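You operate a simulated robot arm through the tools that you are given. There is no shell and no other tool.

You are at the controls of a simulated robot arm. One attempt, no reset.

TASK
Crease the pink folded card flat with the blue bar.
Fine: clamp it square in the corner frame for that and leave it clamped; bar back on the tool rest.

It is judged by the outcome, as a careful person would: the job done as asked, and still so three seconds after it is handed in. It fails if anything else is knocked over, pushed out of place, dropped, spilled or broken.

THE ROBOT
A 7-joint arm with a two-finger parallel gripper, fixed in place. Base frame: the origin is on the floor under the middle of its stand, x ahead of it, y to its left, z up; the work surface is at about z = 0.948. Units: m, degrees, N and s.
With the tool pointing down near the work surface it reaches from about 0.22 to 0.68 m from the base axis. Its first joint turns from -66.0 to 66.0 degrees. Payload 2.4 kg.
The tool frame sits at the grasp point between the pads (the TCP): z along the fingers, y along the line on which they close. The tips reach 0.03 m beyond it. Largest opening 0.094 m; finger width 0.028, thickness 0.01; the body of the gripper, 0.05 by 0.096 m, starts 0.055 m behind the TCP.
Orientation is told as [roll, pitch, yaw] about the base's x, y, z axes, in that order, counted from this pose: with the fingers straight down and closing along the base's y, the tool's x points along the base's -x, its y along +y and its z along -z.

THE INTERFACE
- The arm moves only by the tool play_rows. Its argument "rows" is a list of rows, each a list of 7 numbers: the gripper command, from -1 (shut) to 1 (fully open), values between in proportion, then the shift along the base's x, y, z in m, then the turn, a rotation vector about the base's x, y, z in rad. In form: [[gripper, dx, dy, dz, rx, ry, rz], ...]. A call has 1 to 20 rows; each row shifts and turns the commanded pose from where the row before left it. Each row takes 0.2 s and may step no farther than 0.05 m and 8.6 degrees from the row before; otherwise, or with a gripper value out of range, the whole call is refused. Where a pose cannot be reached the arm comes as near as it can. A force on the tool above 90 N (or 10 N above the force at the start of the call, whichever is more), or a blocked arm, ends the call early, and 0.2 s more pass. Each finger travels about 0.153 m/s and halts on what it meets, pressing with about 27 N; the grip force reading is that of the motor and also rises with nothing between the fingers. The clock runs only during rows and for 0.2 s after the last one: add rows that do not move to give the fingers time. It gives the time, the measured TCP pose, the force on the tool (base axes), the opening and the grip force at its end, in the units of the frame above (readings bear some noise), with the torque about the TCP (base axes, N m) and any sound that the robot's microphone picked up, and new pictures: "views" is both (left out), scene, wrist or none.
- Cameras (640 x 400 px; columns grow to the right, rows downward): "scene" is fixed at [0.0174, 0.4557, 1.464]; the picture's right is [-0.92, -0.40, 0.00], its down [-0.16, 0.36, -0.92] and it looks along [0.37, -0.84, -0.39] (base axes); focal length 321 px, centre (320, 200). "wrist" rides on the gripper at [0.076, 0.014, -0.102] in the tool frame; the picture's right is [-0.18, 0.98, 0.00], its down [-0.75, -0.14, -0.64] and it looks along [-0.63, -0.12, 0.77] (tool axes); focal length 243 px, centre (320, 200).
- locate(camera, pixels): for up to 12 pixels [column, row] of the newest picture of that camera ("zoom" is the newest enlarged one), the place [x, y, z] in the base frame of the surface seen there, good to about 0.003 m. No time passes.
- zoom(camera, box): a new picture of the part [left, top, right, bottom] of that camera's present view, enlarged. No time passes.
- finish_job(): hands the job in; it is judged then, once.

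Unless the task says otherwise, let go and move clear before handing in.

The tools are called after ">>>" by a JSON object that holds its "fn" and its "kwargs". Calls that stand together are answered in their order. play_rows: Moves the arm, as the interface text tells. Its arguments: {"type":"object","properties":{"rows":{"type":"array"},"views":{"type":"string","enum":["both","scene","wrist","none"]}},"required":["rows"]} The other tools are called the same way: locate (camera, pixels) gives the place of the surface under pixels of a picture; zoom (camera, box) takes an enlarged picture of a part of a camera's view; finish_job () hands the job in.

At the start:

```text
t: 0.0
ee_pos: [0.363, -0.1441, 1.2854]
orientation: [0.0, 0.0, 0.0]
ft_force: [0.3, 0.1, 0.0]
ft_torque: [0.04, 0.0, 0.0]
grip_width: 0.0942
gripper_force: 0.0
```

scene: 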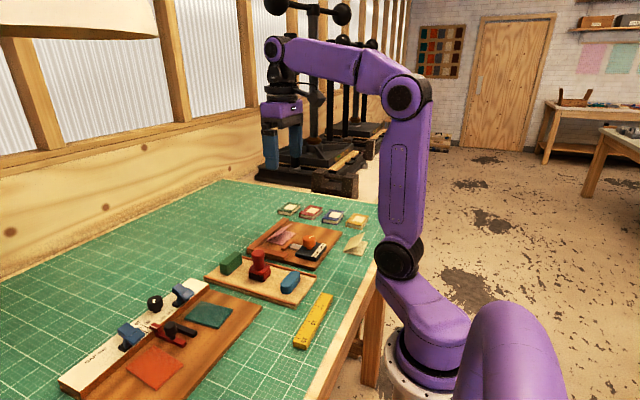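
wrist: 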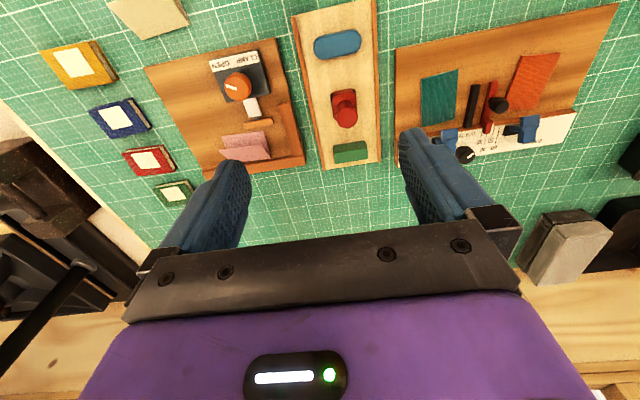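

The scene shows a board with a pink card near (283,235), a clamp with an orange knob near (310,240), and a tool rest with a green block, a red handle and a blue bar near (290,282). I'll enlarge these areas before moving.

>>> {"fn": "zoom", "kwargs": {"camera": "scene", "box": [200, 190, 380, 310]}}

>>> {"fn": "zoom", "kwargs": {"camera": "wrist", "box": [140, 20, 320, 190]}}

>>> {"fn": "zoom", "kwargs": {"camera": "wrist", "box": [280, 0, 640, 190]}}

```text
3.33 times, centred on (290, 250) of scene
```

zoom: 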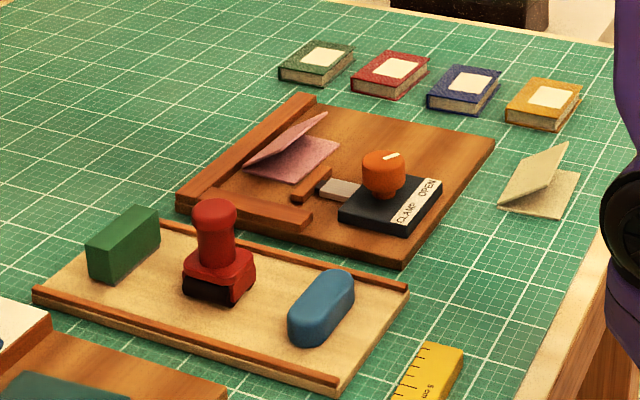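

```text
2.35 times, centred on (230, 105) of wrist
```

zoom: 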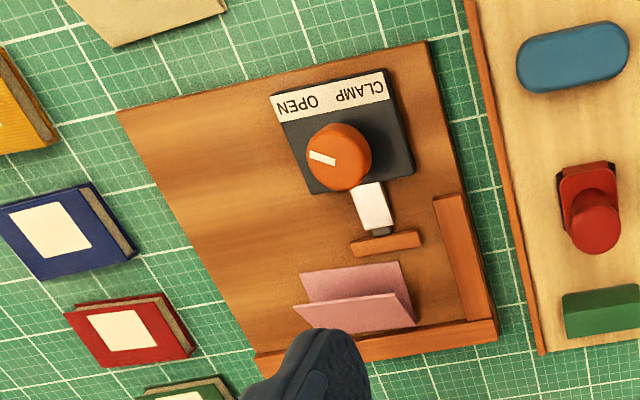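

```text
1.78 times, centred on (460, 95) of wrist
```

zoom: 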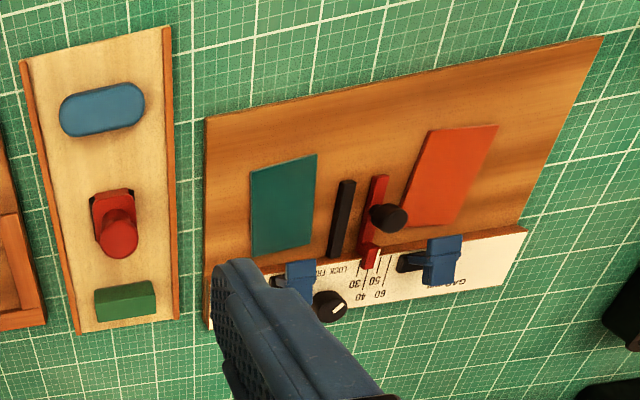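

The wrist zoom shows the card sitting by the far fence with one flap standing up. There is a gap to the side fence, and the knob points toward OPEN. I'll measure the key points.

>>> {"fn": "locate", "kwargs": {"camera": "wrist", "pixels": [[240, 85], [250, 105], [258, 124], [220, 137], [262, 135], [270, 158], [285, 130], [290, 163], [145, 70], [260, 40], [304, 160], [215, 170]]}}

>>> {"fn": "locate", "kwargs": {"camera": "scene", "pixels": [[290, 224], [281, 232], [268, 236], [284, 240], [295, 231], [308, 241], [296, 247], [288, 244], [265, 245], [270, 225], [312, 256], [290, 278]]}}

>>> {"fn": "zoom", "kwargs": {"camera": "scene", "box": [240, 210, 340, 275]}}

```text
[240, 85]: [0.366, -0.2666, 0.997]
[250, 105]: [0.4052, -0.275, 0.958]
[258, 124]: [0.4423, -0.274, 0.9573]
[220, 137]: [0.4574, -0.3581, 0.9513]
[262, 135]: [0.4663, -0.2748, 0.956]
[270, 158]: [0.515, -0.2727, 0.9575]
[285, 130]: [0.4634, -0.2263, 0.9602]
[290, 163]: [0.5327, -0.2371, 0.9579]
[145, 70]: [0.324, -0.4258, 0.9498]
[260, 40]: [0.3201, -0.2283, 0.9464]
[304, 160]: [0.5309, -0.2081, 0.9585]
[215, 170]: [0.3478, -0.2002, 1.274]
```

```text
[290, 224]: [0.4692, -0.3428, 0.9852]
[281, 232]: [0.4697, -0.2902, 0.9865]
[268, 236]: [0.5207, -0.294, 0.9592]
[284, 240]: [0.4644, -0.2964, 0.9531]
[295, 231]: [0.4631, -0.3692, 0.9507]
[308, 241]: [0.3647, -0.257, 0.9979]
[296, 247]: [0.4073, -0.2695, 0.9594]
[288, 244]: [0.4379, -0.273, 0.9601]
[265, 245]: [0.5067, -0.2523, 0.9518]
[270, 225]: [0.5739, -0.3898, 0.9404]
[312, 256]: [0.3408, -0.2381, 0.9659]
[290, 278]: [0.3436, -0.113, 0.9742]
```

```text
6.15 times, centred on (290, 242) of scene
```

zoom: 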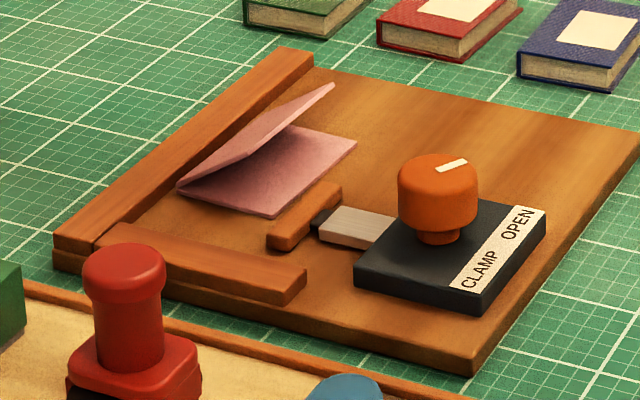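

The enlarged view shows the lower leaf flat on the board. The flap rises from a fold near the far fence, with the clamp jaw at (305,215). I'll get exact places for the card corners, fences, jaw and knob.

>>> {"fn": "locate", "kwargs": {"camera": "zoom", "pixels": [[182, 190], [273, 213], [352, 142], [330, 88], [250, 140], [120, 242], [150, 235], [300, 280], [300, 60], [75, 240], [275, 240], [335, 188]]}}

>>> {"fn": "locate", "kwargs": {"camera": "zoom", "pixels": [[438, 160], [450, 167], [420, 175], [375, 255], [465, 305], [540, 225], [410, 215], [360, 222], [110, 250], [195, 265], [290, 295], [420, 240]]}}

```text
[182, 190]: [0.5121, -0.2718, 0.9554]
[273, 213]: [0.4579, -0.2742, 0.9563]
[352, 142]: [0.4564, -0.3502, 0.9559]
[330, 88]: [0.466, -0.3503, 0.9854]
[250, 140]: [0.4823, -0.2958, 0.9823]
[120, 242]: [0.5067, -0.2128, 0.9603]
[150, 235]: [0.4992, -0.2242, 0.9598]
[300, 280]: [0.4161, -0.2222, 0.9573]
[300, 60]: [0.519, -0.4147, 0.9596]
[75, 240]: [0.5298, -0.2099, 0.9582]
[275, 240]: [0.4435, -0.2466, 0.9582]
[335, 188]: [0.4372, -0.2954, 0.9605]
```

```text
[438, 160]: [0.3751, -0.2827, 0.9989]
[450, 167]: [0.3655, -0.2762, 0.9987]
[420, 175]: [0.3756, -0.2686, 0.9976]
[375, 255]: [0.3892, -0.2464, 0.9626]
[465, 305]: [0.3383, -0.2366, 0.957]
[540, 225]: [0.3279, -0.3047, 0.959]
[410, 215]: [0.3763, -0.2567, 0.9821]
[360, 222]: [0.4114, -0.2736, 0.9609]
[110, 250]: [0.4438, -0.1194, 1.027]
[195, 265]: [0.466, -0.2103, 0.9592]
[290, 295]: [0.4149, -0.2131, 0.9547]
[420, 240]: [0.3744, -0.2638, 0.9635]
```

The card's lower leaf spans about x 0.457–0.513 and y −0.351 to −0.272. The corner is at about x 0.517, y −0.225, so the card must go about 0.05 m toward +y and slightly toward +x. I'll move closer and check the card, knob and jaw in the wrist view first.

>>> {"fn": "play_rows", "kwargs": {"rows": [[1, 0.002, -0.027, -0.036, 0, 0, 0], [1, 0.002, -0.027, -0.036, 0, 0, 0], [1, 0.002, -0.027, -0.036, 0, 0, 0], [1, 0.002, -0.027, -0.036, 0, 0, 0], [1, 0.002, -0.028, -0.036, 0, 0, 0], [1, 0, 0, 0, 0, 0, 0]]}}

```text
t: 1.4
ee_pos: [0.3731, -0.2814, 1.1076]
orientation: [0.0, 0.0, 0.0]
ft_force: [-0.6, 0.3, -0.7]
ft_torque: [-0.02, -0.01, 0.04]
grip_width: 0.094
gripper_force: 0.0
```

scene: 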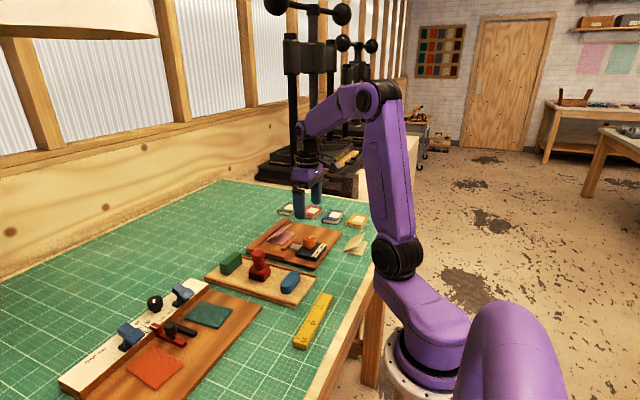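
wrist: 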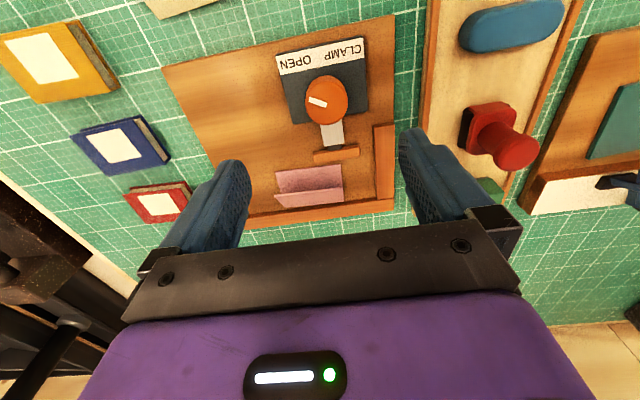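

>>> {"fn": "zoom", "kwargs": {"camera": "wrist", "box": [240, 120, 420, 232]}}

>>> {"fn": "locate", "kwargs": {"camera": "zoom", "pixels": [[130, 180], [355, 165], [360, 245], [130, 235], [140, 290], [370, 275], [260, 115], [425, 95], [465, 25], [480, 200], [540, 20], [560, 285]]}}

>>> {"fn": "zoom", "kwargs": {"camera": "wrist", "box": [260, 20, 420, 120]}}

```text
3.56 times, centred on (330, 176) of wrist
```

zoom: 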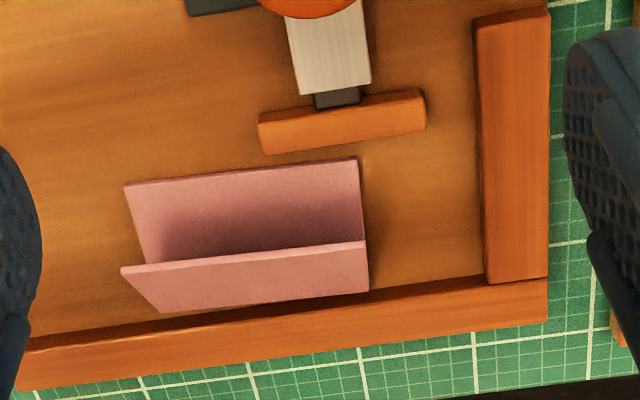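

```text
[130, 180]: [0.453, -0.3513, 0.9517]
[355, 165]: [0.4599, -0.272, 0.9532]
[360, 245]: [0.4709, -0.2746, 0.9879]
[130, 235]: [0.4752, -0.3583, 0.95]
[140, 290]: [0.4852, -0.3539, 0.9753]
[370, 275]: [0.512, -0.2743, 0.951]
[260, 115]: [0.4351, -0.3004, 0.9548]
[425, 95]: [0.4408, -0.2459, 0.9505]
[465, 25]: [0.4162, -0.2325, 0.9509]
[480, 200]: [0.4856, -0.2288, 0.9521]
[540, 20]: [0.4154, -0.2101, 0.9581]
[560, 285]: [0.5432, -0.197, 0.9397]
```

```text
4.00 times, centred on (340, 70) of wrist
```

zoom: 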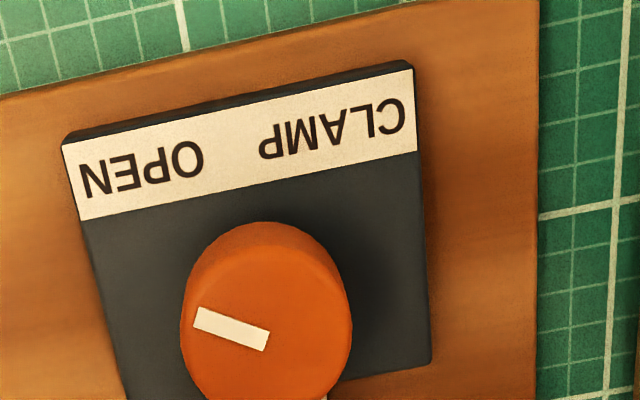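

The card's −y edge is at about y −0.351, the side fence's inner face at about −0.229, and the board top at about 0.951. I'll close the fingers, go to the card's −y side at (0.488, −0.385) and lower to just above the board.

>>> {"fn": "play_rows", "kwargs": {"rows": [[-1, 0.029, -0.026, 0, 0, 0, 0], [-1, 0.029, -0.026, 0, 0, 0, 0], [-1, 0.029, -0.026, 0, 0, 0, 0], [-1, 0.028, -0.026, 0, 0, 0, 0], [-1, 0, 0, -0.035, 0, 0, 0], [-1, 0, 0, -0.035, 0, 0, 0], [-1, 0, 0, -0.035, 0, 0, 0], [-1, 0, 0, -0.014, 0, 0, 0], [-1, 0, 0, -0.002, 0, 0, 0], [-1, 0, 0, 0, 0, 0, 0]]}}

```text
t: 3.6
ee_pos: [0.4872, -0.3826, 0.9852]
orientation: [0.0, 0.0, 0.1]
ft_force: [0.3, -0.8, 0.1]
ft_torque: [-0.04, 0.0, -0.01]
grip_width: 0.0
gripper_force: 26.7
```

scene: 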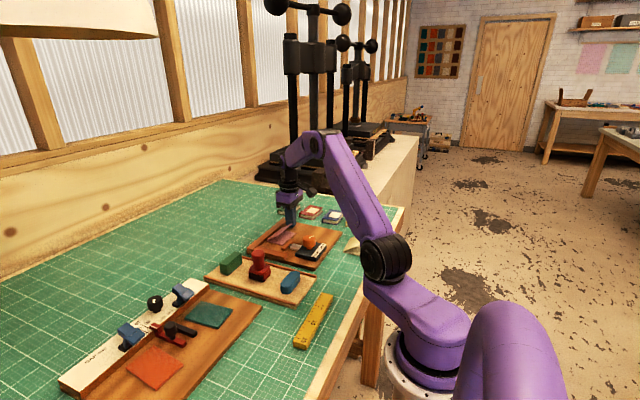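
wrist: 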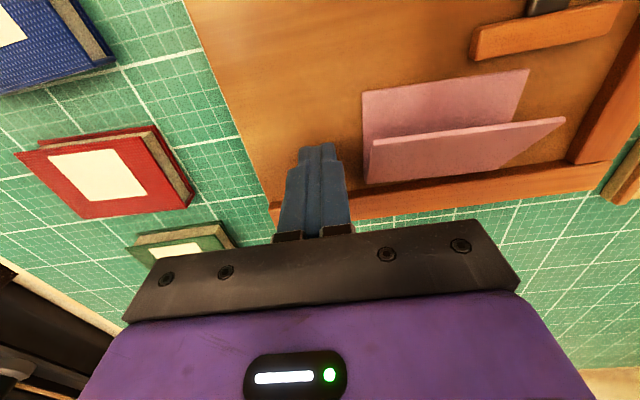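

The closed fingers stand beside the card's −y edge at (318,170), with the tips at about z 0.955. I'll enlarge to check the gap, then lower by small steps until the force shows contact.

>>> {"fn": "zoom", "kwargs": {"camera": "scene", "box": [240, 200, 340, 265]}}

>>> {"fn": "play_rows", "kwargs": {"rows": [[-1, 0, 0, -0.001, 0, 0, 0], [-1, 0, 0, -0.001, 0, 0, 0], [-1, 0, 0, -0.0005, 0, 0, 0], [-1, 0, 0, 0, 0, 0, 0]], "views": "wrist"}}

```text
6.15 times, centred on (290, 232) of scene
```

zoom: 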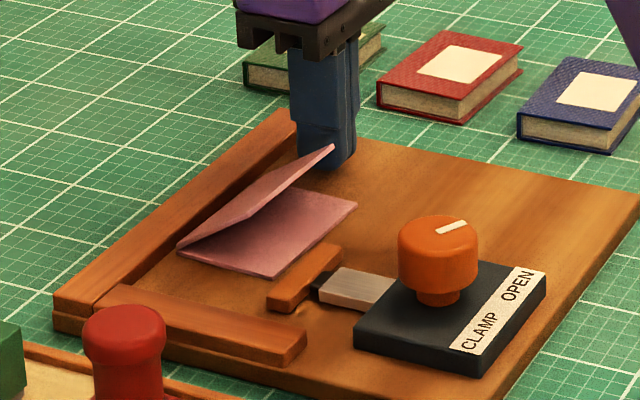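

```text
t: 4.6
ee_pos: [0.4862, -0.384, 0.9844]
orientation: [-0.1, -0.1, 0.0]
ft_force: [-0.8, -0.2, -0.4]
ft_torque: [-0.02, -0.01, 0.0]
grip_width: 0.0001
gripper_force: 27.1
```

wrist: 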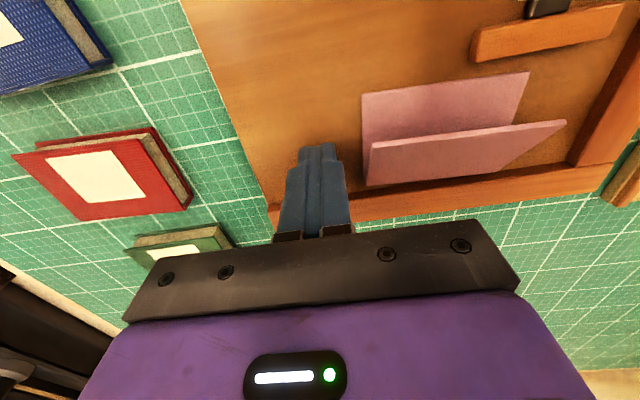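

There is no contact force yet, and the reading gives tips at about 0.954. I'll step down further to find the board.

>>> {"fn": "play_rows", "kwargs": {"rows": [[-1, 0, 0, -0.001, 0, 0, 0], [-1, 0, 0, 0, 0, 0, 0]], "views": "none"}}

>>> {"fn": "play_rows", "kwargs": {"rows": [[-1, 0, 0, -0.001, 0, 0, 0], [-1, 0, 0, 0, 0, 0, 0]], "views": "none"}}

```text
t: 5.2
ee_pos: [0.4865, -0.3833, 0.9815]
orientation: [0.0, 0.0, 0.1]
ft_force: [0.6, 0.3, -0.6]
ft_torque: [-0.03, 0.02, -0.01]
grip_width: 0.0
gripper_force: 27.1
```

```text
t: 5.8
ee_pos: [0.4872, -0.3843, 0.9806]
orientation: [0.0, 0.0, -0.1]
ft_force: [-1.1, 0.3, 1.0]
ft_torque: [0.0, -0.01, -0.01]
grip_width: 0.0
gripper_force: 27.4
```

The force is still within noise at commanded z 0.980. I'll take one more small step down.

>>> {"fn": "play_rows", "kwargs": {"rows": [[-1, 0, 0, -0.001, 0, 0, 0], [-1, 0, 0, 0, 0, 0, 0]], "views": "none"}}

>>> {"fn": "zoom", "kwargs": {"camera": "scene", "box": [265, 210, 315, 242]}}

```text
t: 6.4
ee_pos: [0.4871, -0.3845, 0.9801]
orientation: [0.0, 0.0, 0.0]
ft_force: [1.0, -0.4, 0.2]
ft_torque: [-0.01, 0.01, -0.02]
grip_width: 0.0001
gripper_force: 27.0
```

```text
12.50 times, centred on (290, 226) of scene
```

zoom: 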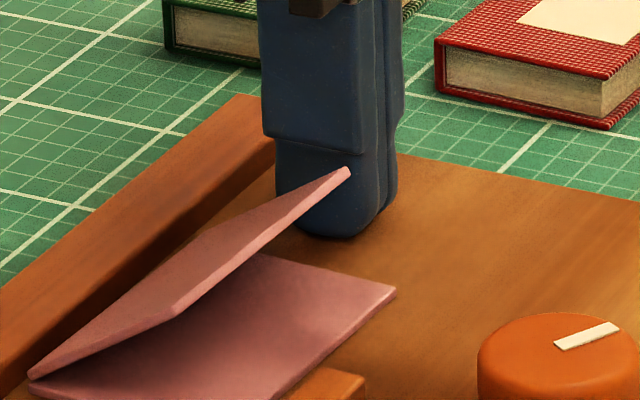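

The fingertips are just about at the board, level with the lower leaf. I'll push gently toward +y and watch whether the card follows squarely.

>>> {"fn": "play_rows", "kwargs": {"rows": [[-1, 0, 0.01, 0, 0, 0, 0], [-1, 0, 0.008, 0, 0, 0, 0], [-1, 0, 0.006, 0, 0, 0, 0], [-1, 0, 0.006, 0, 0, 0, 0], [-1, 0, 0.006, 0, 0, 0, 0], [-1, 0, 0, 0, 0, 0, 0]]}}

>>> {"fn": "zoom", "kwargs": {"camera": "scene", "box": [240, 205, 330, 262]}}

>>> {"fn": "zoom", "kwargs": {"camera": "wrist", "box": [260, 20, 500, 170]}}

```text
t: 7.8
ee_pos: [0.4861, -0.3481, 0.9808]
orientation: [0.0, 0.0, 0.0]
ft_force: [0.1, -0.8, 0.6]
ft_torque: [0.01, 0.02, 0.02]
grip_width: 0.0
gripper_force: 26.8
```

scene: 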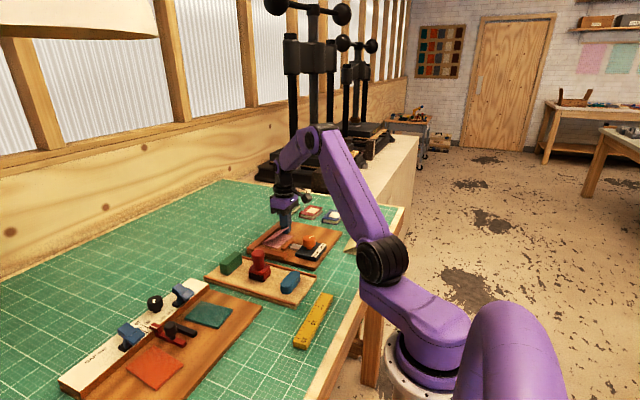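
wrist: 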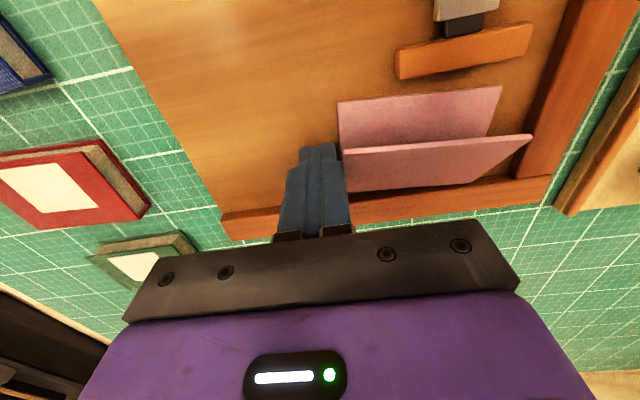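

```text
7.02 times, centred on (285, 234) of scene
```

zoom: 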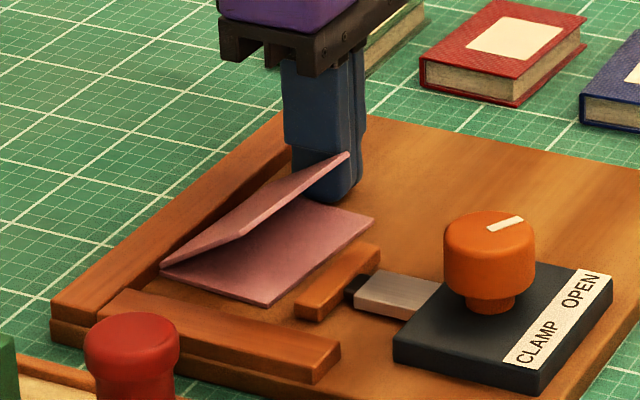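

```text
2.67 times, centred on (380, 95) of wrist
```

zoom: 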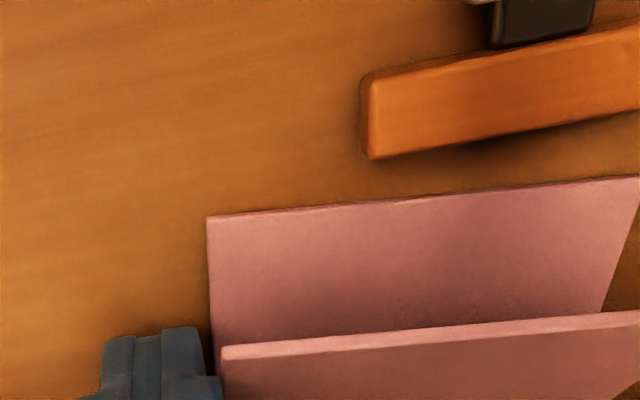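

The card has moved with the finger. The frame may be slightly turned relative to the base axes, so I'll measure the fence and jaw lines carefully.

>>> {"fn": "locate", "kwargs": {"camera": "wrist", "pixels": [[226, 216], [540, 178], [524, 172], [581, 20], [546, 204], [229, 240], [398, 78], [530, 50], [340, 102], [502, 88], [343, 152], [530, 137]]}}

>>> {"fn": "locate", "kwargs": {"camera": "scene", "pixels": [[247, 246], [280, 222], [248, 250], [286, 260], [258, 246], [288, 253], [300, 266], [340, 236], [283, 249], [293, 240], [309, 263], [326, 245]]}}

```text
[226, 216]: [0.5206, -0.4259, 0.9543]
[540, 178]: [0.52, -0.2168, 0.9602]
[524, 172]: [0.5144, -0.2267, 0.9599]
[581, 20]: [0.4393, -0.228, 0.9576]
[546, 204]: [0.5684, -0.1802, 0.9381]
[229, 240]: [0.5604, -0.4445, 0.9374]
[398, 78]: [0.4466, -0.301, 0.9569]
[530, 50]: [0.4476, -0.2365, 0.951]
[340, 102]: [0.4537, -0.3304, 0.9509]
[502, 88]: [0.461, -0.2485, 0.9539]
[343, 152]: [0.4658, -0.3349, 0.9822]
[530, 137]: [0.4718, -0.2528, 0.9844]
```

```text
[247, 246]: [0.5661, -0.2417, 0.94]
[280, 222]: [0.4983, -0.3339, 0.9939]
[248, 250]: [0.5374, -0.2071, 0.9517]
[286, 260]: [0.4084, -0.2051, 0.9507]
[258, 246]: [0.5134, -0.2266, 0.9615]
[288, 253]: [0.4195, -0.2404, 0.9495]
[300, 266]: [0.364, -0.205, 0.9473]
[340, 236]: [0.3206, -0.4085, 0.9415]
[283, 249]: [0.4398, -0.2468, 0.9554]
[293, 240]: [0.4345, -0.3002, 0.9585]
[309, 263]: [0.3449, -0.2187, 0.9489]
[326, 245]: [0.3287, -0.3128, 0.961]
```

The frame is aligned with the base axes: the side fence face is at y ≈ −0.227 and the back fence face at x ≈ 0.518. The card is askew by about 5°, so pressing it on the side fence should square it. I'll keep pushing slowly.

>>> {"fn": "play_rows", "kwargs": {"rows": [[-1, 0, 0.005, 0, 0, 0, 0], [-1, 0, 0.005, 0, 0, 0, 0], [-1, 0, 0.005, 0, 0, 0, 0], [-1, 0, 0.005, 0, 0, 0, 0], [-1, 0, 0.003, 0, 0, 0, 0], [-1, 0, 0, 0, 0, 0, 0]]}}

>>> {"fn": "zoom", "kwargs": {"camera": "scene", "box": [240, 205, 330, 262]}}

>>> {"fn": "zoom", "kwargs": {"camera": "wrist", "box": [260, 20, 500, 200]}}

```text
t: 9.2
ee_pos: [0.4866, -0.326, 0.9803]
orientation: [-0.1, 0.1, 0.0]
ft_force: [1.1, -2.0, -0.1]
ft_torque: [0.0, 0.02, 0.05]
grip_width: 0.0004
gripper_force: 26.4
```

scene: 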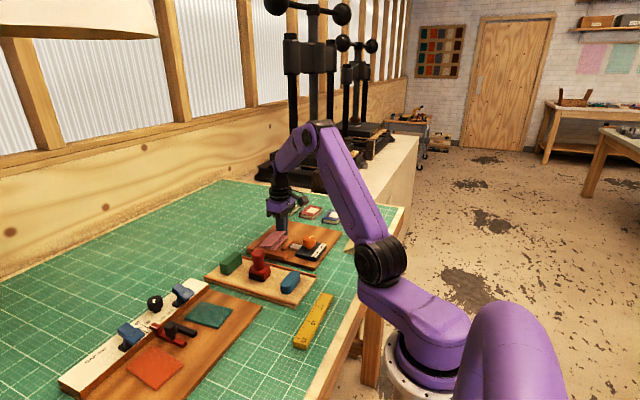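
wrist: 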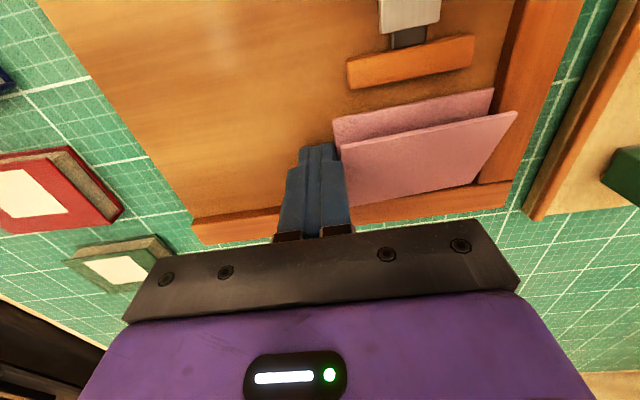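

```text
7.02 times, centred on (285, 234) of scene
```

zoom: 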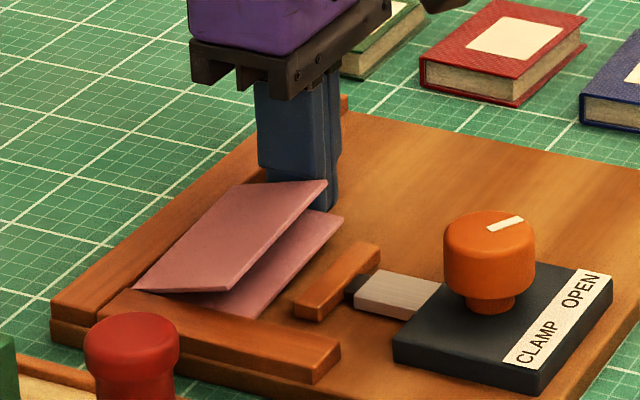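

```text
2.22 times, centred on (380, 110) of wrist
```

zoom: 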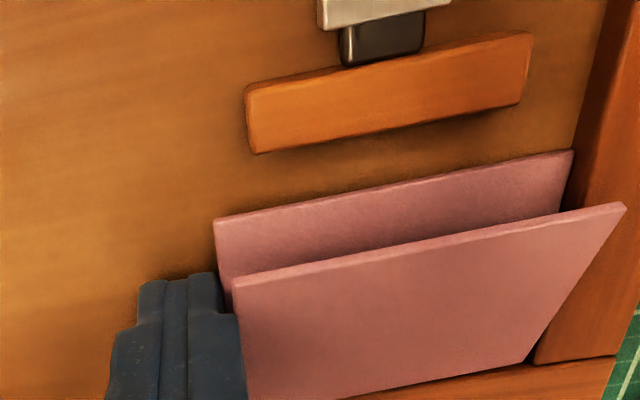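

The card now reaches the side fence (force −2 N in y) and looks nearly square, and the flap's angle seems to have changed. I'll measure the leaf and flap corners.

>>> {"fn": "zoom", "kwargs": {"camera": "scene", "box": [250, 220, 300, 252]}}

>>> {"fn": "locate", "kwargs": {"camera": "zoom", "pixels": [[120, 250], [245, 258], [390, 85], [270, 300], [425, 150], [300, 180], [180, 240], [300, 95], [330, 235], [105, 240], [260, 270], [200, 275]]}}

>>> {"fn": "locate", "kwargs": {"camera": "wrist", "pixels": [[334, 120], [492, 91], [341, 148], [515, 114], [473, 182], [350, 203], [348, 90], [472, 62], [480, 150], [400, 165]]}}

```text
12.50 times, centred on (275, 236) of scene
```

zoom: 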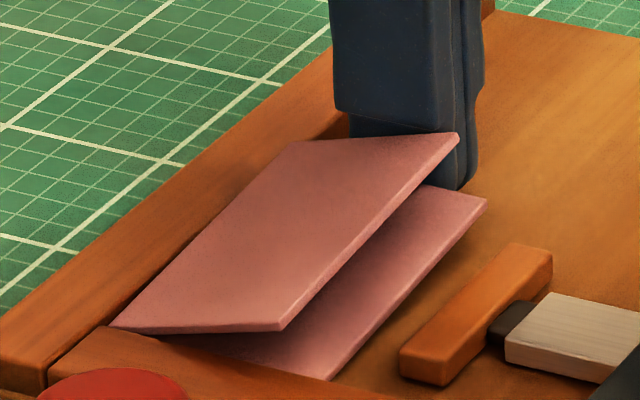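

```text
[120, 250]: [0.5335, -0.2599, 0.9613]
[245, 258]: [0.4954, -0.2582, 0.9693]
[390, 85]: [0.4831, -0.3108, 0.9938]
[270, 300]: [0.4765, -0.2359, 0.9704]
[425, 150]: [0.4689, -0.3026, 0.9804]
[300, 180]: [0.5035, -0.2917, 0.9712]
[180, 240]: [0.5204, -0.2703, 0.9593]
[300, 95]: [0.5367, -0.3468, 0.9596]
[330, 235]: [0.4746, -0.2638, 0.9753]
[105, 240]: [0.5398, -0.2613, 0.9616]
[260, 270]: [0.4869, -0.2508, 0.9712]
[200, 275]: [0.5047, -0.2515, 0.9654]
```

```text
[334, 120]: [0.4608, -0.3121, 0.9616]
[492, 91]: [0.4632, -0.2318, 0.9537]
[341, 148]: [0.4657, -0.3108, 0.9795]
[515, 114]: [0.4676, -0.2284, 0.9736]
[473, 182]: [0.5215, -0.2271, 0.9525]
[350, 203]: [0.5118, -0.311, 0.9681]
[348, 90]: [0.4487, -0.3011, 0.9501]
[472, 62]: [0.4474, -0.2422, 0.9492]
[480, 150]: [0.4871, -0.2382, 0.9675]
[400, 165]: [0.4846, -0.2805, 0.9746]
```

The leaf's −y end looks lifted about 8 mm (z 0.9616 against 0.9537), because the finger pressed on the flap after the card met the fence. I'll back off a little so it settles flat.

>>> {"fn": "play_rows", "kwargs": {"rows": [[-1, 0, -0.004, 0, 0, 0, 0], [-1, 0, -0.006, 0, 0, 0, 0], [-1, 0, -0.01, 0, 0, 0, 0], [-1, 0, 0, 0, 0, 0, 0]]}}

>>> {"fn": "zoom", "kwargs": {"camera": "scene", "box": [250, 220, 300, 252]}}

>>> {"fn": "zoom", "kwargs": {"camera": "wrist", "box": [300, 20, 540, 170]}}

```text
t: 10.2
ee_pos: [0.4867, -0.3449, 0.9812]
orientation: [0.1, 0.0, 0.0]
ft_force: [0.3, -0.5, 1.0]
ft_torque: [0.04, -0.02, 0.03]
grip_width: 0.0
gripper_force: 27.1
```

scene: 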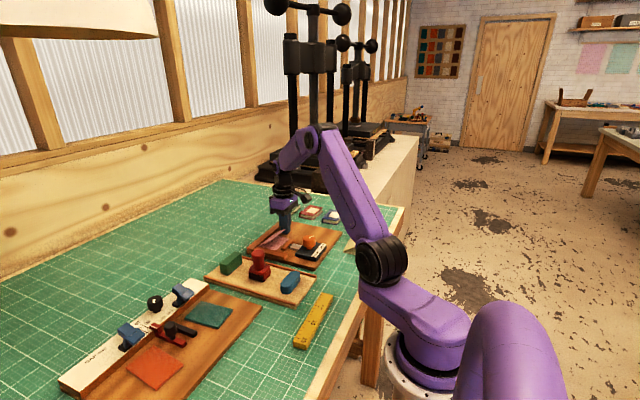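
wrist: 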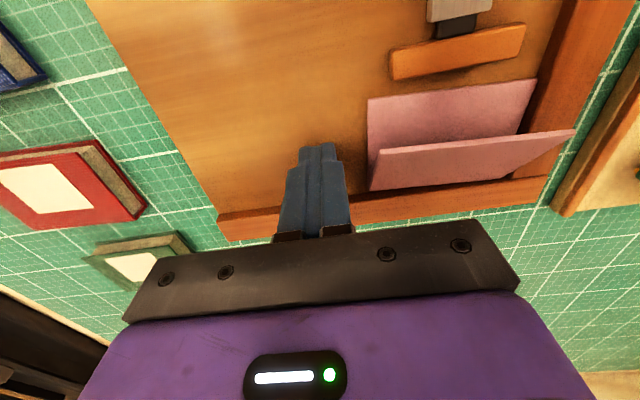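

```text
12.50 times, centred on (275, 236) of scene
```

zoom: 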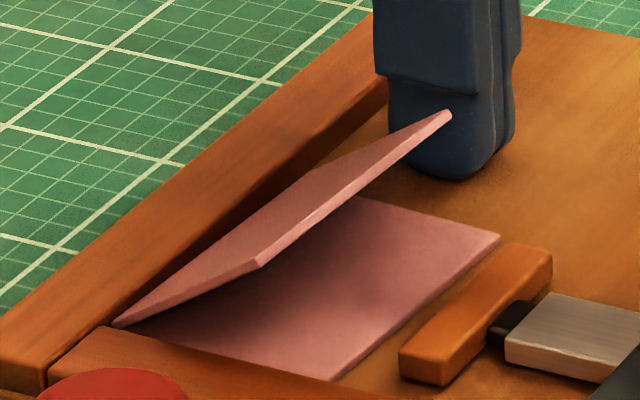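

```text
2.67 times, centred on (420, 95) of wrist
```

zoom: 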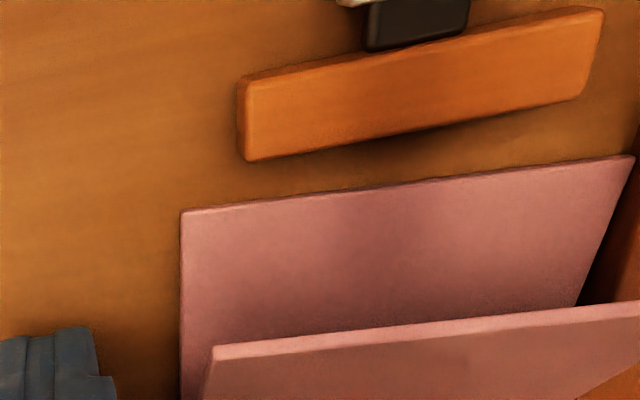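

The card has dropped flat again and the flap is back to its own angle. I'll measure how it now sits against both fences.

>>> {"fn": "locate", "kwargs": {"camera": "wrist", "pixels": [[370, 100], [450, 90], [534, 81], [371, 140], [521, 128], [382, 155], [572, 134], [371, 188], [540, 130], [530, 120], [392, 80], [524, 55]]}}

>>> {"fn": "locate", "kwargs": {"camera": "scene", "pixels": [[289.1, 239], [276.2, 249.7], [259.5, 246], [265, 248], [283, 244], [280, 236.5], [270, 240.5], [259, 246.2], [285, 229.3], [254, 248], [268, 250], [262, 240]]}}

```text
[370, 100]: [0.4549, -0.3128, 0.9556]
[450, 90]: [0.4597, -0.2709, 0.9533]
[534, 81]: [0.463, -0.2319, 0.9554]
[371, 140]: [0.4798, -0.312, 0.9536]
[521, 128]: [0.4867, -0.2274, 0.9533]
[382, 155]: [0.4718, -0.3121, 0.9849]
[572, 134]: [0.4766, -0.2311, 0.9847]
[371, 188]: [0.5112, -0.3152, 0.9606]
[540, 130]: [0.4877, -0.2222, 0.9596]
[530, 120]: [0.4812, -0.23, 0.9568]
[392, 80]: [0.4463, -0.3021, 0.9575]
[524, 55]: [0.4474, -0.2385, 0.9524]
```

```text
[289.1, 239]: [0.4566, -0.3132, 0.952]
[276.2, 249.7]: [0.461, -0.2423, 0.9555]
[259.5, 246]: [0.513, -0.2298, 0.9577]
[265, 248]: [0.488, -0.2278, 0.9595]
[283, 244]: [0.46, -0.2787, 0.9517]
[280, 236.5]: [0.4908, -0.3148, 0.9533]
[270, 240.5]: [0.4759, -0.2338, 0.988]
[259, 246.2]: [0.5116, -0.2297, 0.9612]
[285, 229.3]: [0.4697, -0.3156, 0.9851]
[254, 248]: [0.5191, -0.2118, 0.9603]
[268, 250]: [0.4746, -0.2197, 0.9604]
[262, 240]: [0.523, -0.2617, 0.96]
```

The leaf's front edge still runs about 3.5° askew, with its −y end at x ≈ 0.455 and +y end at ≈ 0.463. The part of that edge past the jaw (y below −0.302) is free. I'll bring the finger down just outside the jaw's end and push that end toward +x.

>>> {"fn": "play_rows", "kwargs": {"rows": [[-1, 0, 0, 0.03, 0, 0, 0], [-1, -0.03, 0, 0, 0, 0, 0], [-1, -0.028, 0, 0, 0, 0, 0], [-1, 0, 0.015, 0, 0, 0, 0], [-1, 0, 0.0146, 0, 0, 0, 0], [-1, 0, 0, -0.014, 0, 0, 0], [-1, 0, 0, 0, 0, 0, 0]]}}

>>> {"fn": "zoom", "kwargs": {"camera": "scene", "box": [250, 220, 320, 264]}}

>>> {"fn": "zoom", "kwargs": {"camera": "wrist", "box": [240, 100, 480, 250]}}

```text
t: 11.8
ee_pos: [0.4291, -0.3144, 0.996]
orientation: [0.0, -0.1, 0.0]
ft_force: [-0.7, -0.1, -0.5]
ft_torque: [0.01, -0.01, -0.01]
grip_width: 0.0002
gripper_force: 27.0
```

scene: 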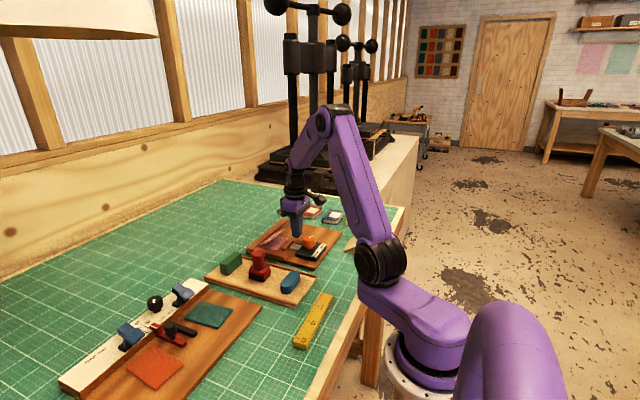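
wrist: 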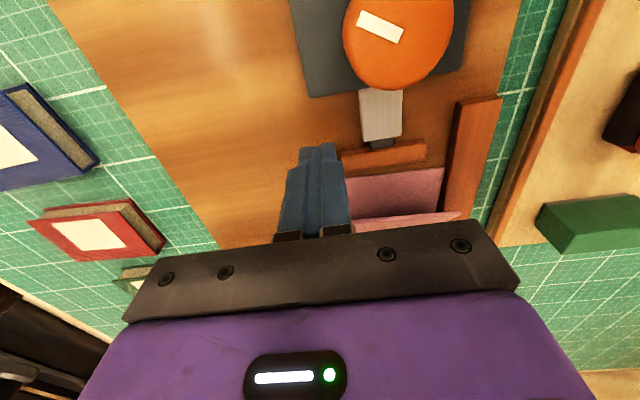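

```text
9.09 times, centred on (285, 242) of scene
```

zoom: 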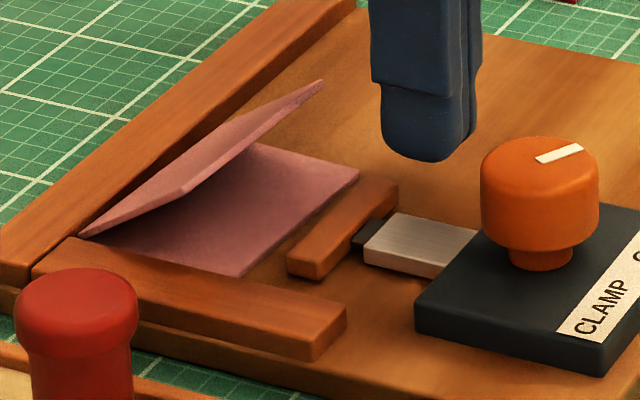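

```text
2.67 times, centred on (360, 175) of wrist
```

zoom: 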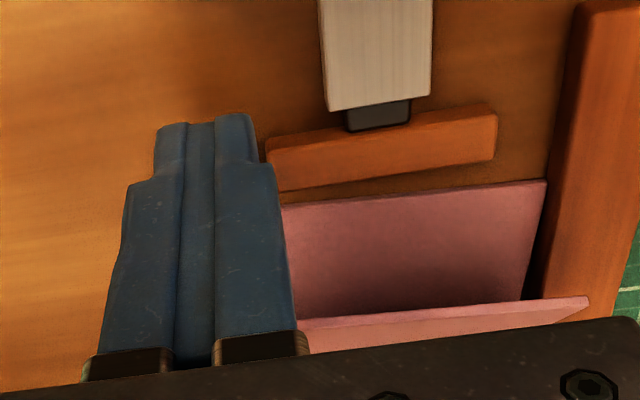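

The finger is behind the leaf's −y corner and clear of the jaw's end at (268,150) in the zoom. I'll lower it to board level and push gently +x.

>>> {"fn": "play_rows", "kwargs": {"rows": [[-1, 0, 0, -0.008, 0, 0, 0], [-1, 0, 0, -0.006, 0, 0, 0], [-1, 0, 0, -0.0015, 0, 0, 0], [-1, 0, 0, 0, 0, 0, 0]]}}

>>> {"fn": "zoom", "kwargs": {"camera": "scene", "box": [250, 220, 320, 264]}}

>>> {"fn": "zoom", "kwargs": {"camera": "wrist", "box": [240, 100, 480, 250]}}

```text
t: 12.8
ee_pos: [0.4301, -0.3152, 0.9804]
orientation: [0.0, 0.0, 0.0]
ft_force: [0.1, 0.3, -0.6]
ft_torque: [0.0, 0.01, 0.02]
grip_width: 0.0
gripper_force: 26.9
```

scene: 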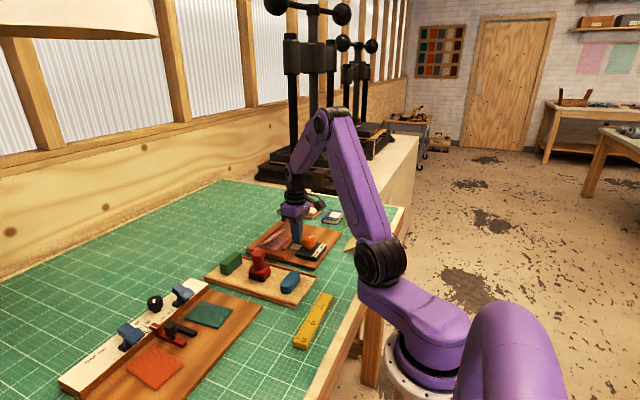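
wrist: 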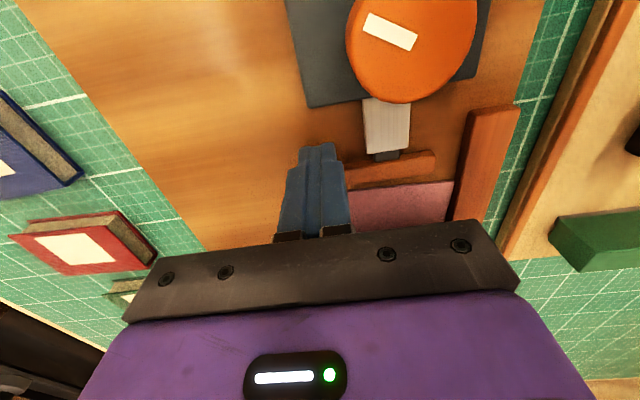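

```text
9.09 times, centred on (285, 242) of scene
```

zoom: 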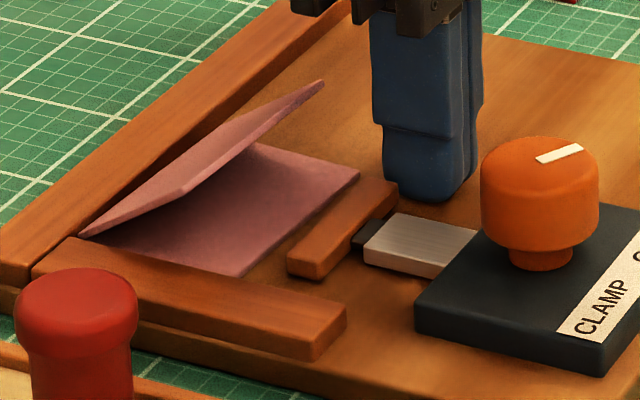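

```text
2.67 times, centred on (360, 175) of wrist
```

zoom: 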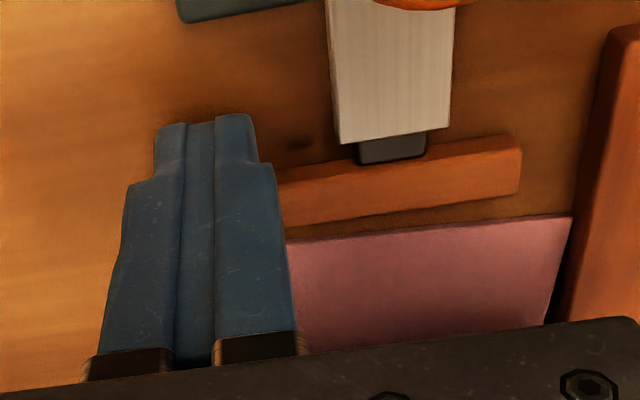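

The finger is beside the jaw at board level with no contact force. I'll push +x in small steps, expecting contact near finger centre x ≈ 0.442.

>>> {"fn": "play_rows", "kwargs": {"rows": [[-1, 0.004, 0, 0, 0, 0, 0], [-1, 0.004, 0, 0, 0, 0, 0], [-1, 0.003, 0, 0, 0, 0, 0], [-1, 0.002, 0, 0, 0, 0, 0], [-1, 0.002, 0, 0, 0, 0, 0], [-1, 0, 0, 0, 0, 0, 0]]}}

>>> {"fn": "zoom", "kwargs": {"camera": "scene", "box": [250, 220, 320, 264]}}

>>> {"fn": "zoom", "kwargs": {"camera": "wrist", "box": [240, 100, 480, 250]}}

```text
t: 14.2
ee_pos: [0.4445, -0.3153, 0.9812]
orientation: [0.0, 0.0, 0.0]
ft_force: [-0.4, 0.3, -0.1]
ft_torque: [-0.02, 0.02, 0.0]
grip_width: 0.0001
gripper_force: 27.3
```

scene: 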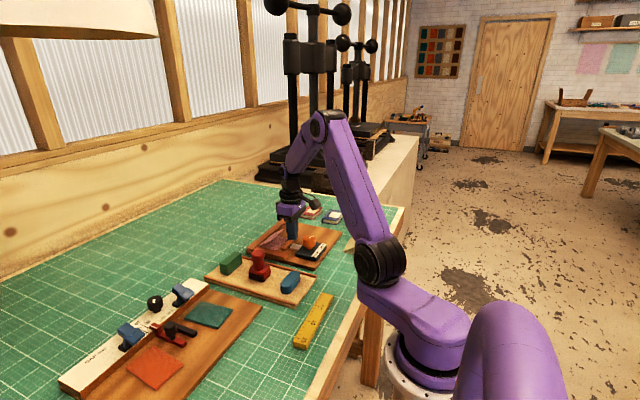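
wrist: 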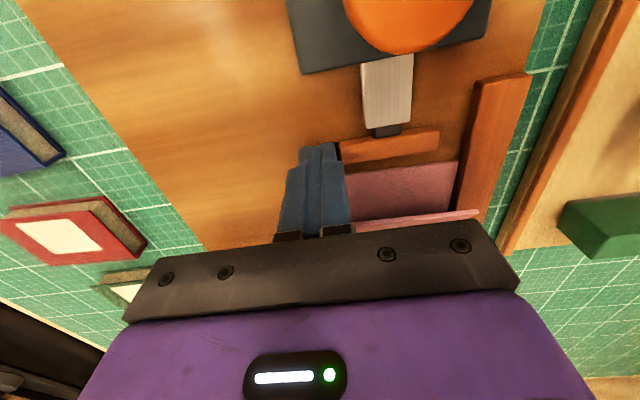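

```text
9.09 times, centred on (285, 242) of scene
```

zoom: 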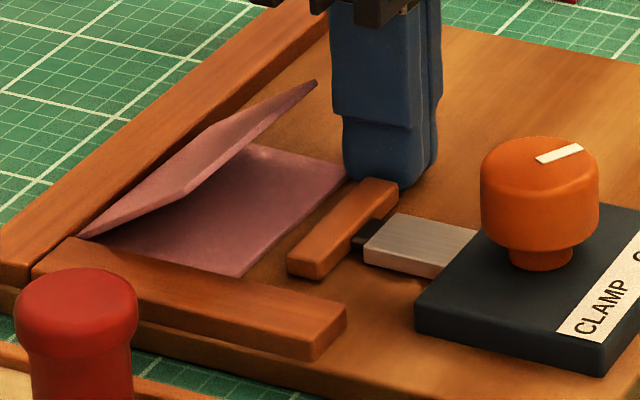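

```text
2.67 times, centred on (360, 175) of wrist
```

zoom: 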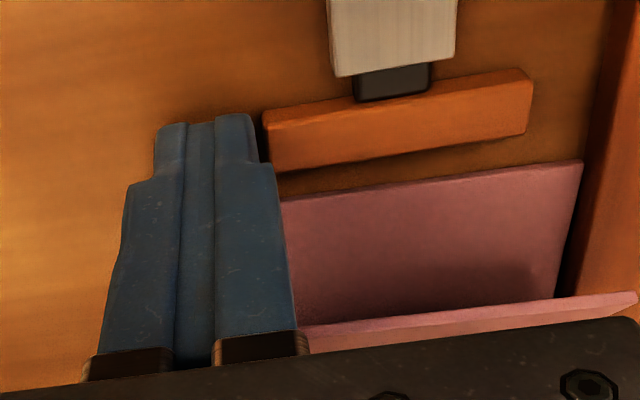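

The leaf edge is now nearly parallel with the jaw, within about 1° by the slopes in the zoom. I'll back off, rise, open the fingers and look from above to check the seating against both fences.

>>> {"fn": "play_rows", "kwargs": {"rows": [[-1, -0.006, 0, 0, 0, 0, 0], [-1, -0.009, -0.002, 0, 0, 0, 0], [-1, 0, 0, 0.035, 0, 0, 0], [-1, 0, 0, 0.035, 0, 0, 0], [-1, 0, 0, 0.035, 0, 0, 0], [0.5, -0.02, 0.033, 0, 0, 0, 0], [1, -0.02, 0.033, 0, 0, 0, 0], [1, 0, 0, 0, 0, 0, 0], [1, 0, 0, 0, 0, 0, 0]]}}

>>> {"fn": "zoom", "kwargs": {"camera": "wrist", "box": [240, 110, 420, 222]}}

>>> {"fn": "zoom", "kwargs": {"camera": "scene", "box": [250, 220, 300, 252]}}

```text
t: 16.2
ee_pos: [0.3892, -0.2498, 1.0862]
orientation: [-0.1, 0.0, 0.0]
ft_force: [0.1, 0.3, -0.8]
ft_torque: [-0.01, 0.02, 0.01]
grip_width: 0.094
gripper_force: 0.1
```

scene: 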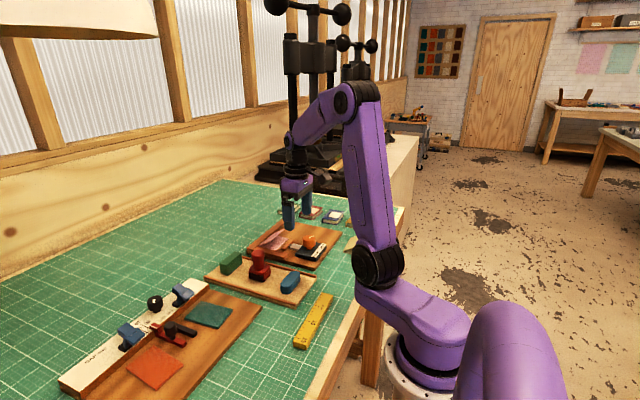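
wrist: 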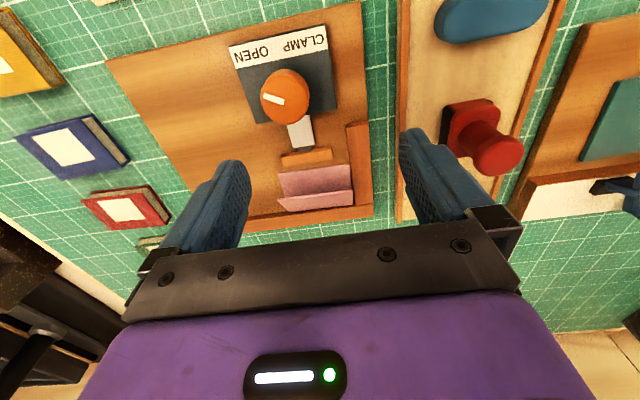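

```text
3.56 times, centred on (330, 166) of wrist
```

zoom: 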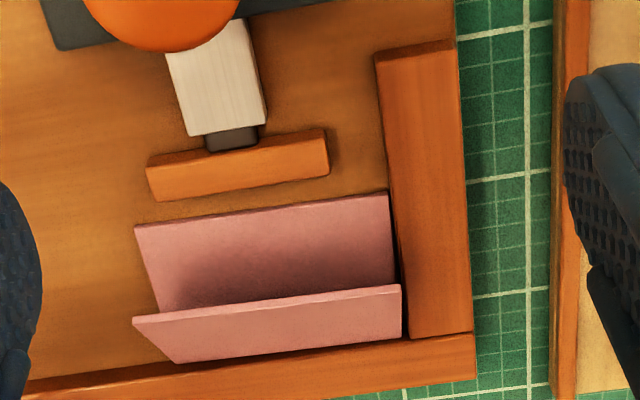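

```text
12.50 times, centred on (275, 236) of scene
```

zoom: 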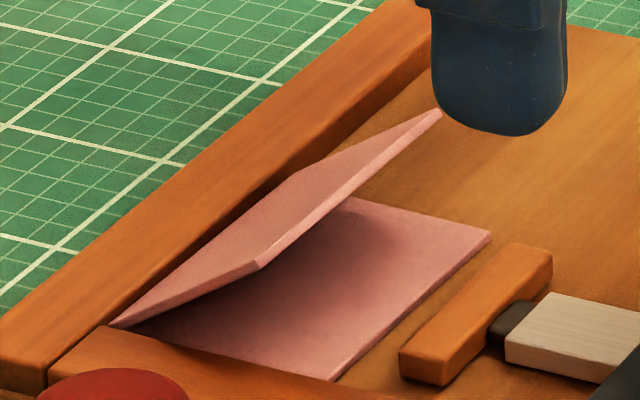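

The card now looks within 1–3° of square, with a thin dark gap to the side fence widening toward the fold near (400,280). I'll zoom in more tightly to judge the remaining skew.

>>> {"fn": "zoom", "kwargs": {"camera": "wrist", "box": [270, 145, 374, 210]}}

>>> {"fn": "locate", "kwargs": {"camera": "zoom", "pixels": [[60, 175], [220, 150], [395, 125], [485, 105], [100, 330], [300, 300], [490, 275], [492, 245], [505, 355], [520, 370], [160, 395], [500, 180]]}}

```text
6.15 times, centred on (322, 178) of wrist
```

zoom: 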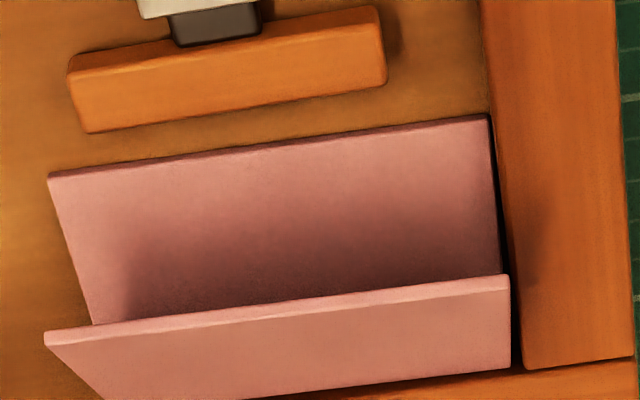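

```text
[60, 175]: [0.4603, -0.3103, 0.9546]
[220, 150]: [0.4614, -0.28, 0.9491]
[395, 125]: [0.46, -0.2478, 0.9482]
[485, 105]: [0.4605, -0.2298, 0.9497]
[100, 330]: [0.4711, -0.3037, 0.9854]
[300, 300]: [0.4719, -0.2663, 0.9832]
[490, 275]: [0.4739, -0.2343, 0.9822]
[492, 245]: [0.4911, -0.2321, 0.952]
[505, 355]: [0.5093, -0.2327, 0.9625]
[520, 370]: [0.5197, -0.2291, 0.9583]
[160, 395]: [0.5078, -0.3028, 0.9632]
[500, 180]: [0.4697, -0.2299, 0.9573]
```

The remaining skew is about 1.5–2°, with a gap of about 2 mm at the fold end. I'll repeat the same +x push on the free −y end, going about 2.5 mm farther than before.

>>> {"fn": "play_rows", "kwargs": {"rows": [[-1, 0.02, -0.032, 0, 0, 0, 0], [-1, 0.02, -0.032, 0, 0, 0, 0], [-1, 0, 0, -0.035, 0, 0, 0], [-1, 0, 0, -0.035, 0, 0, 0], [-1, 0, 0, -0.025, 0, 0, 0], [-1, 0, 0, -0.01, 0, 0, 0], [-1, 0.005, 0, 0, 0, 0, 0], [-1, 0.005, 0, 0, 0, 0, 0], [-1, 0.003, 0, 0, 0, 0, 0], [-1, 0.002, 0, 0, 0, 0, 0], [-1, 0.001, 0, 0, 0, 0, 0], [-1, 0.001, 0, 0, 0, 0, 0], [-1, 0, 0, 0, 0, 0, 0]]}}

>>> {"fn": "zoom", "kwargs": {"camera": "wrist", "box": [320, 120, 480, 220]}}

>>> {"fn": "zoom", "kwargs": {"camera": "scene", "box": [250, 220, 300, 252]}}

```text
t: 19.0
ee_pos: [0.4461, -0.3154, 0.9802]
orientation: [0.0, 0.0, 0.0]
ft_force: [-0.9, 0.1, 0.8]
ft_torque: [0.0, -0.04, -0.02]
grip_width: 0.0
gripper_force: 26.2
```

scene: 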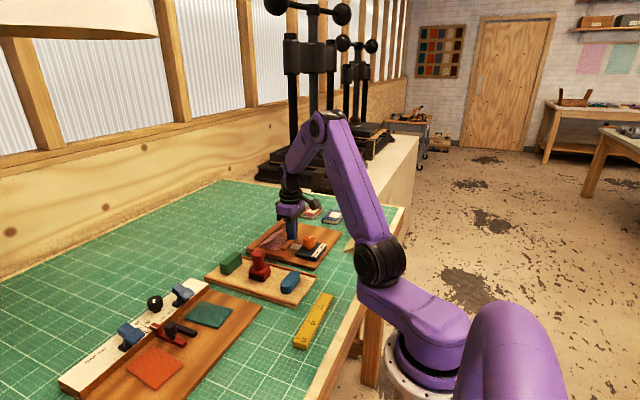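
wrist: 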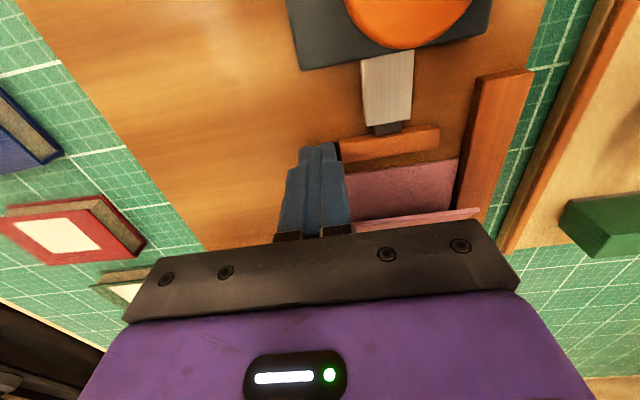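

```text
4.00 times, centred on (400, 170) of wrist
```

zoom: 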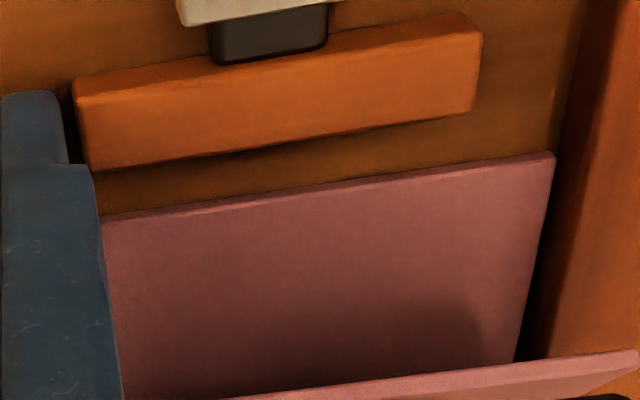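

```text
12.50 times, centred on (275, 236) of scene
```

zoom: 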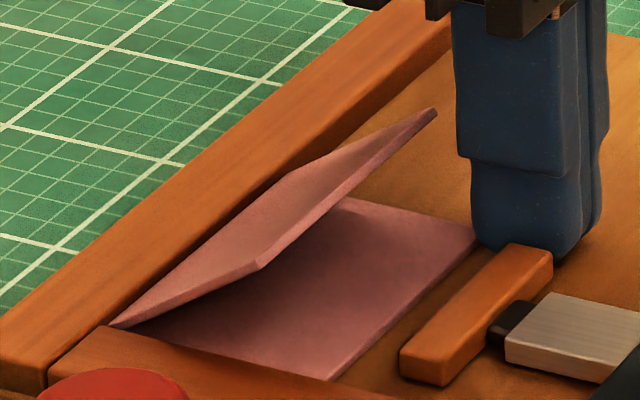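

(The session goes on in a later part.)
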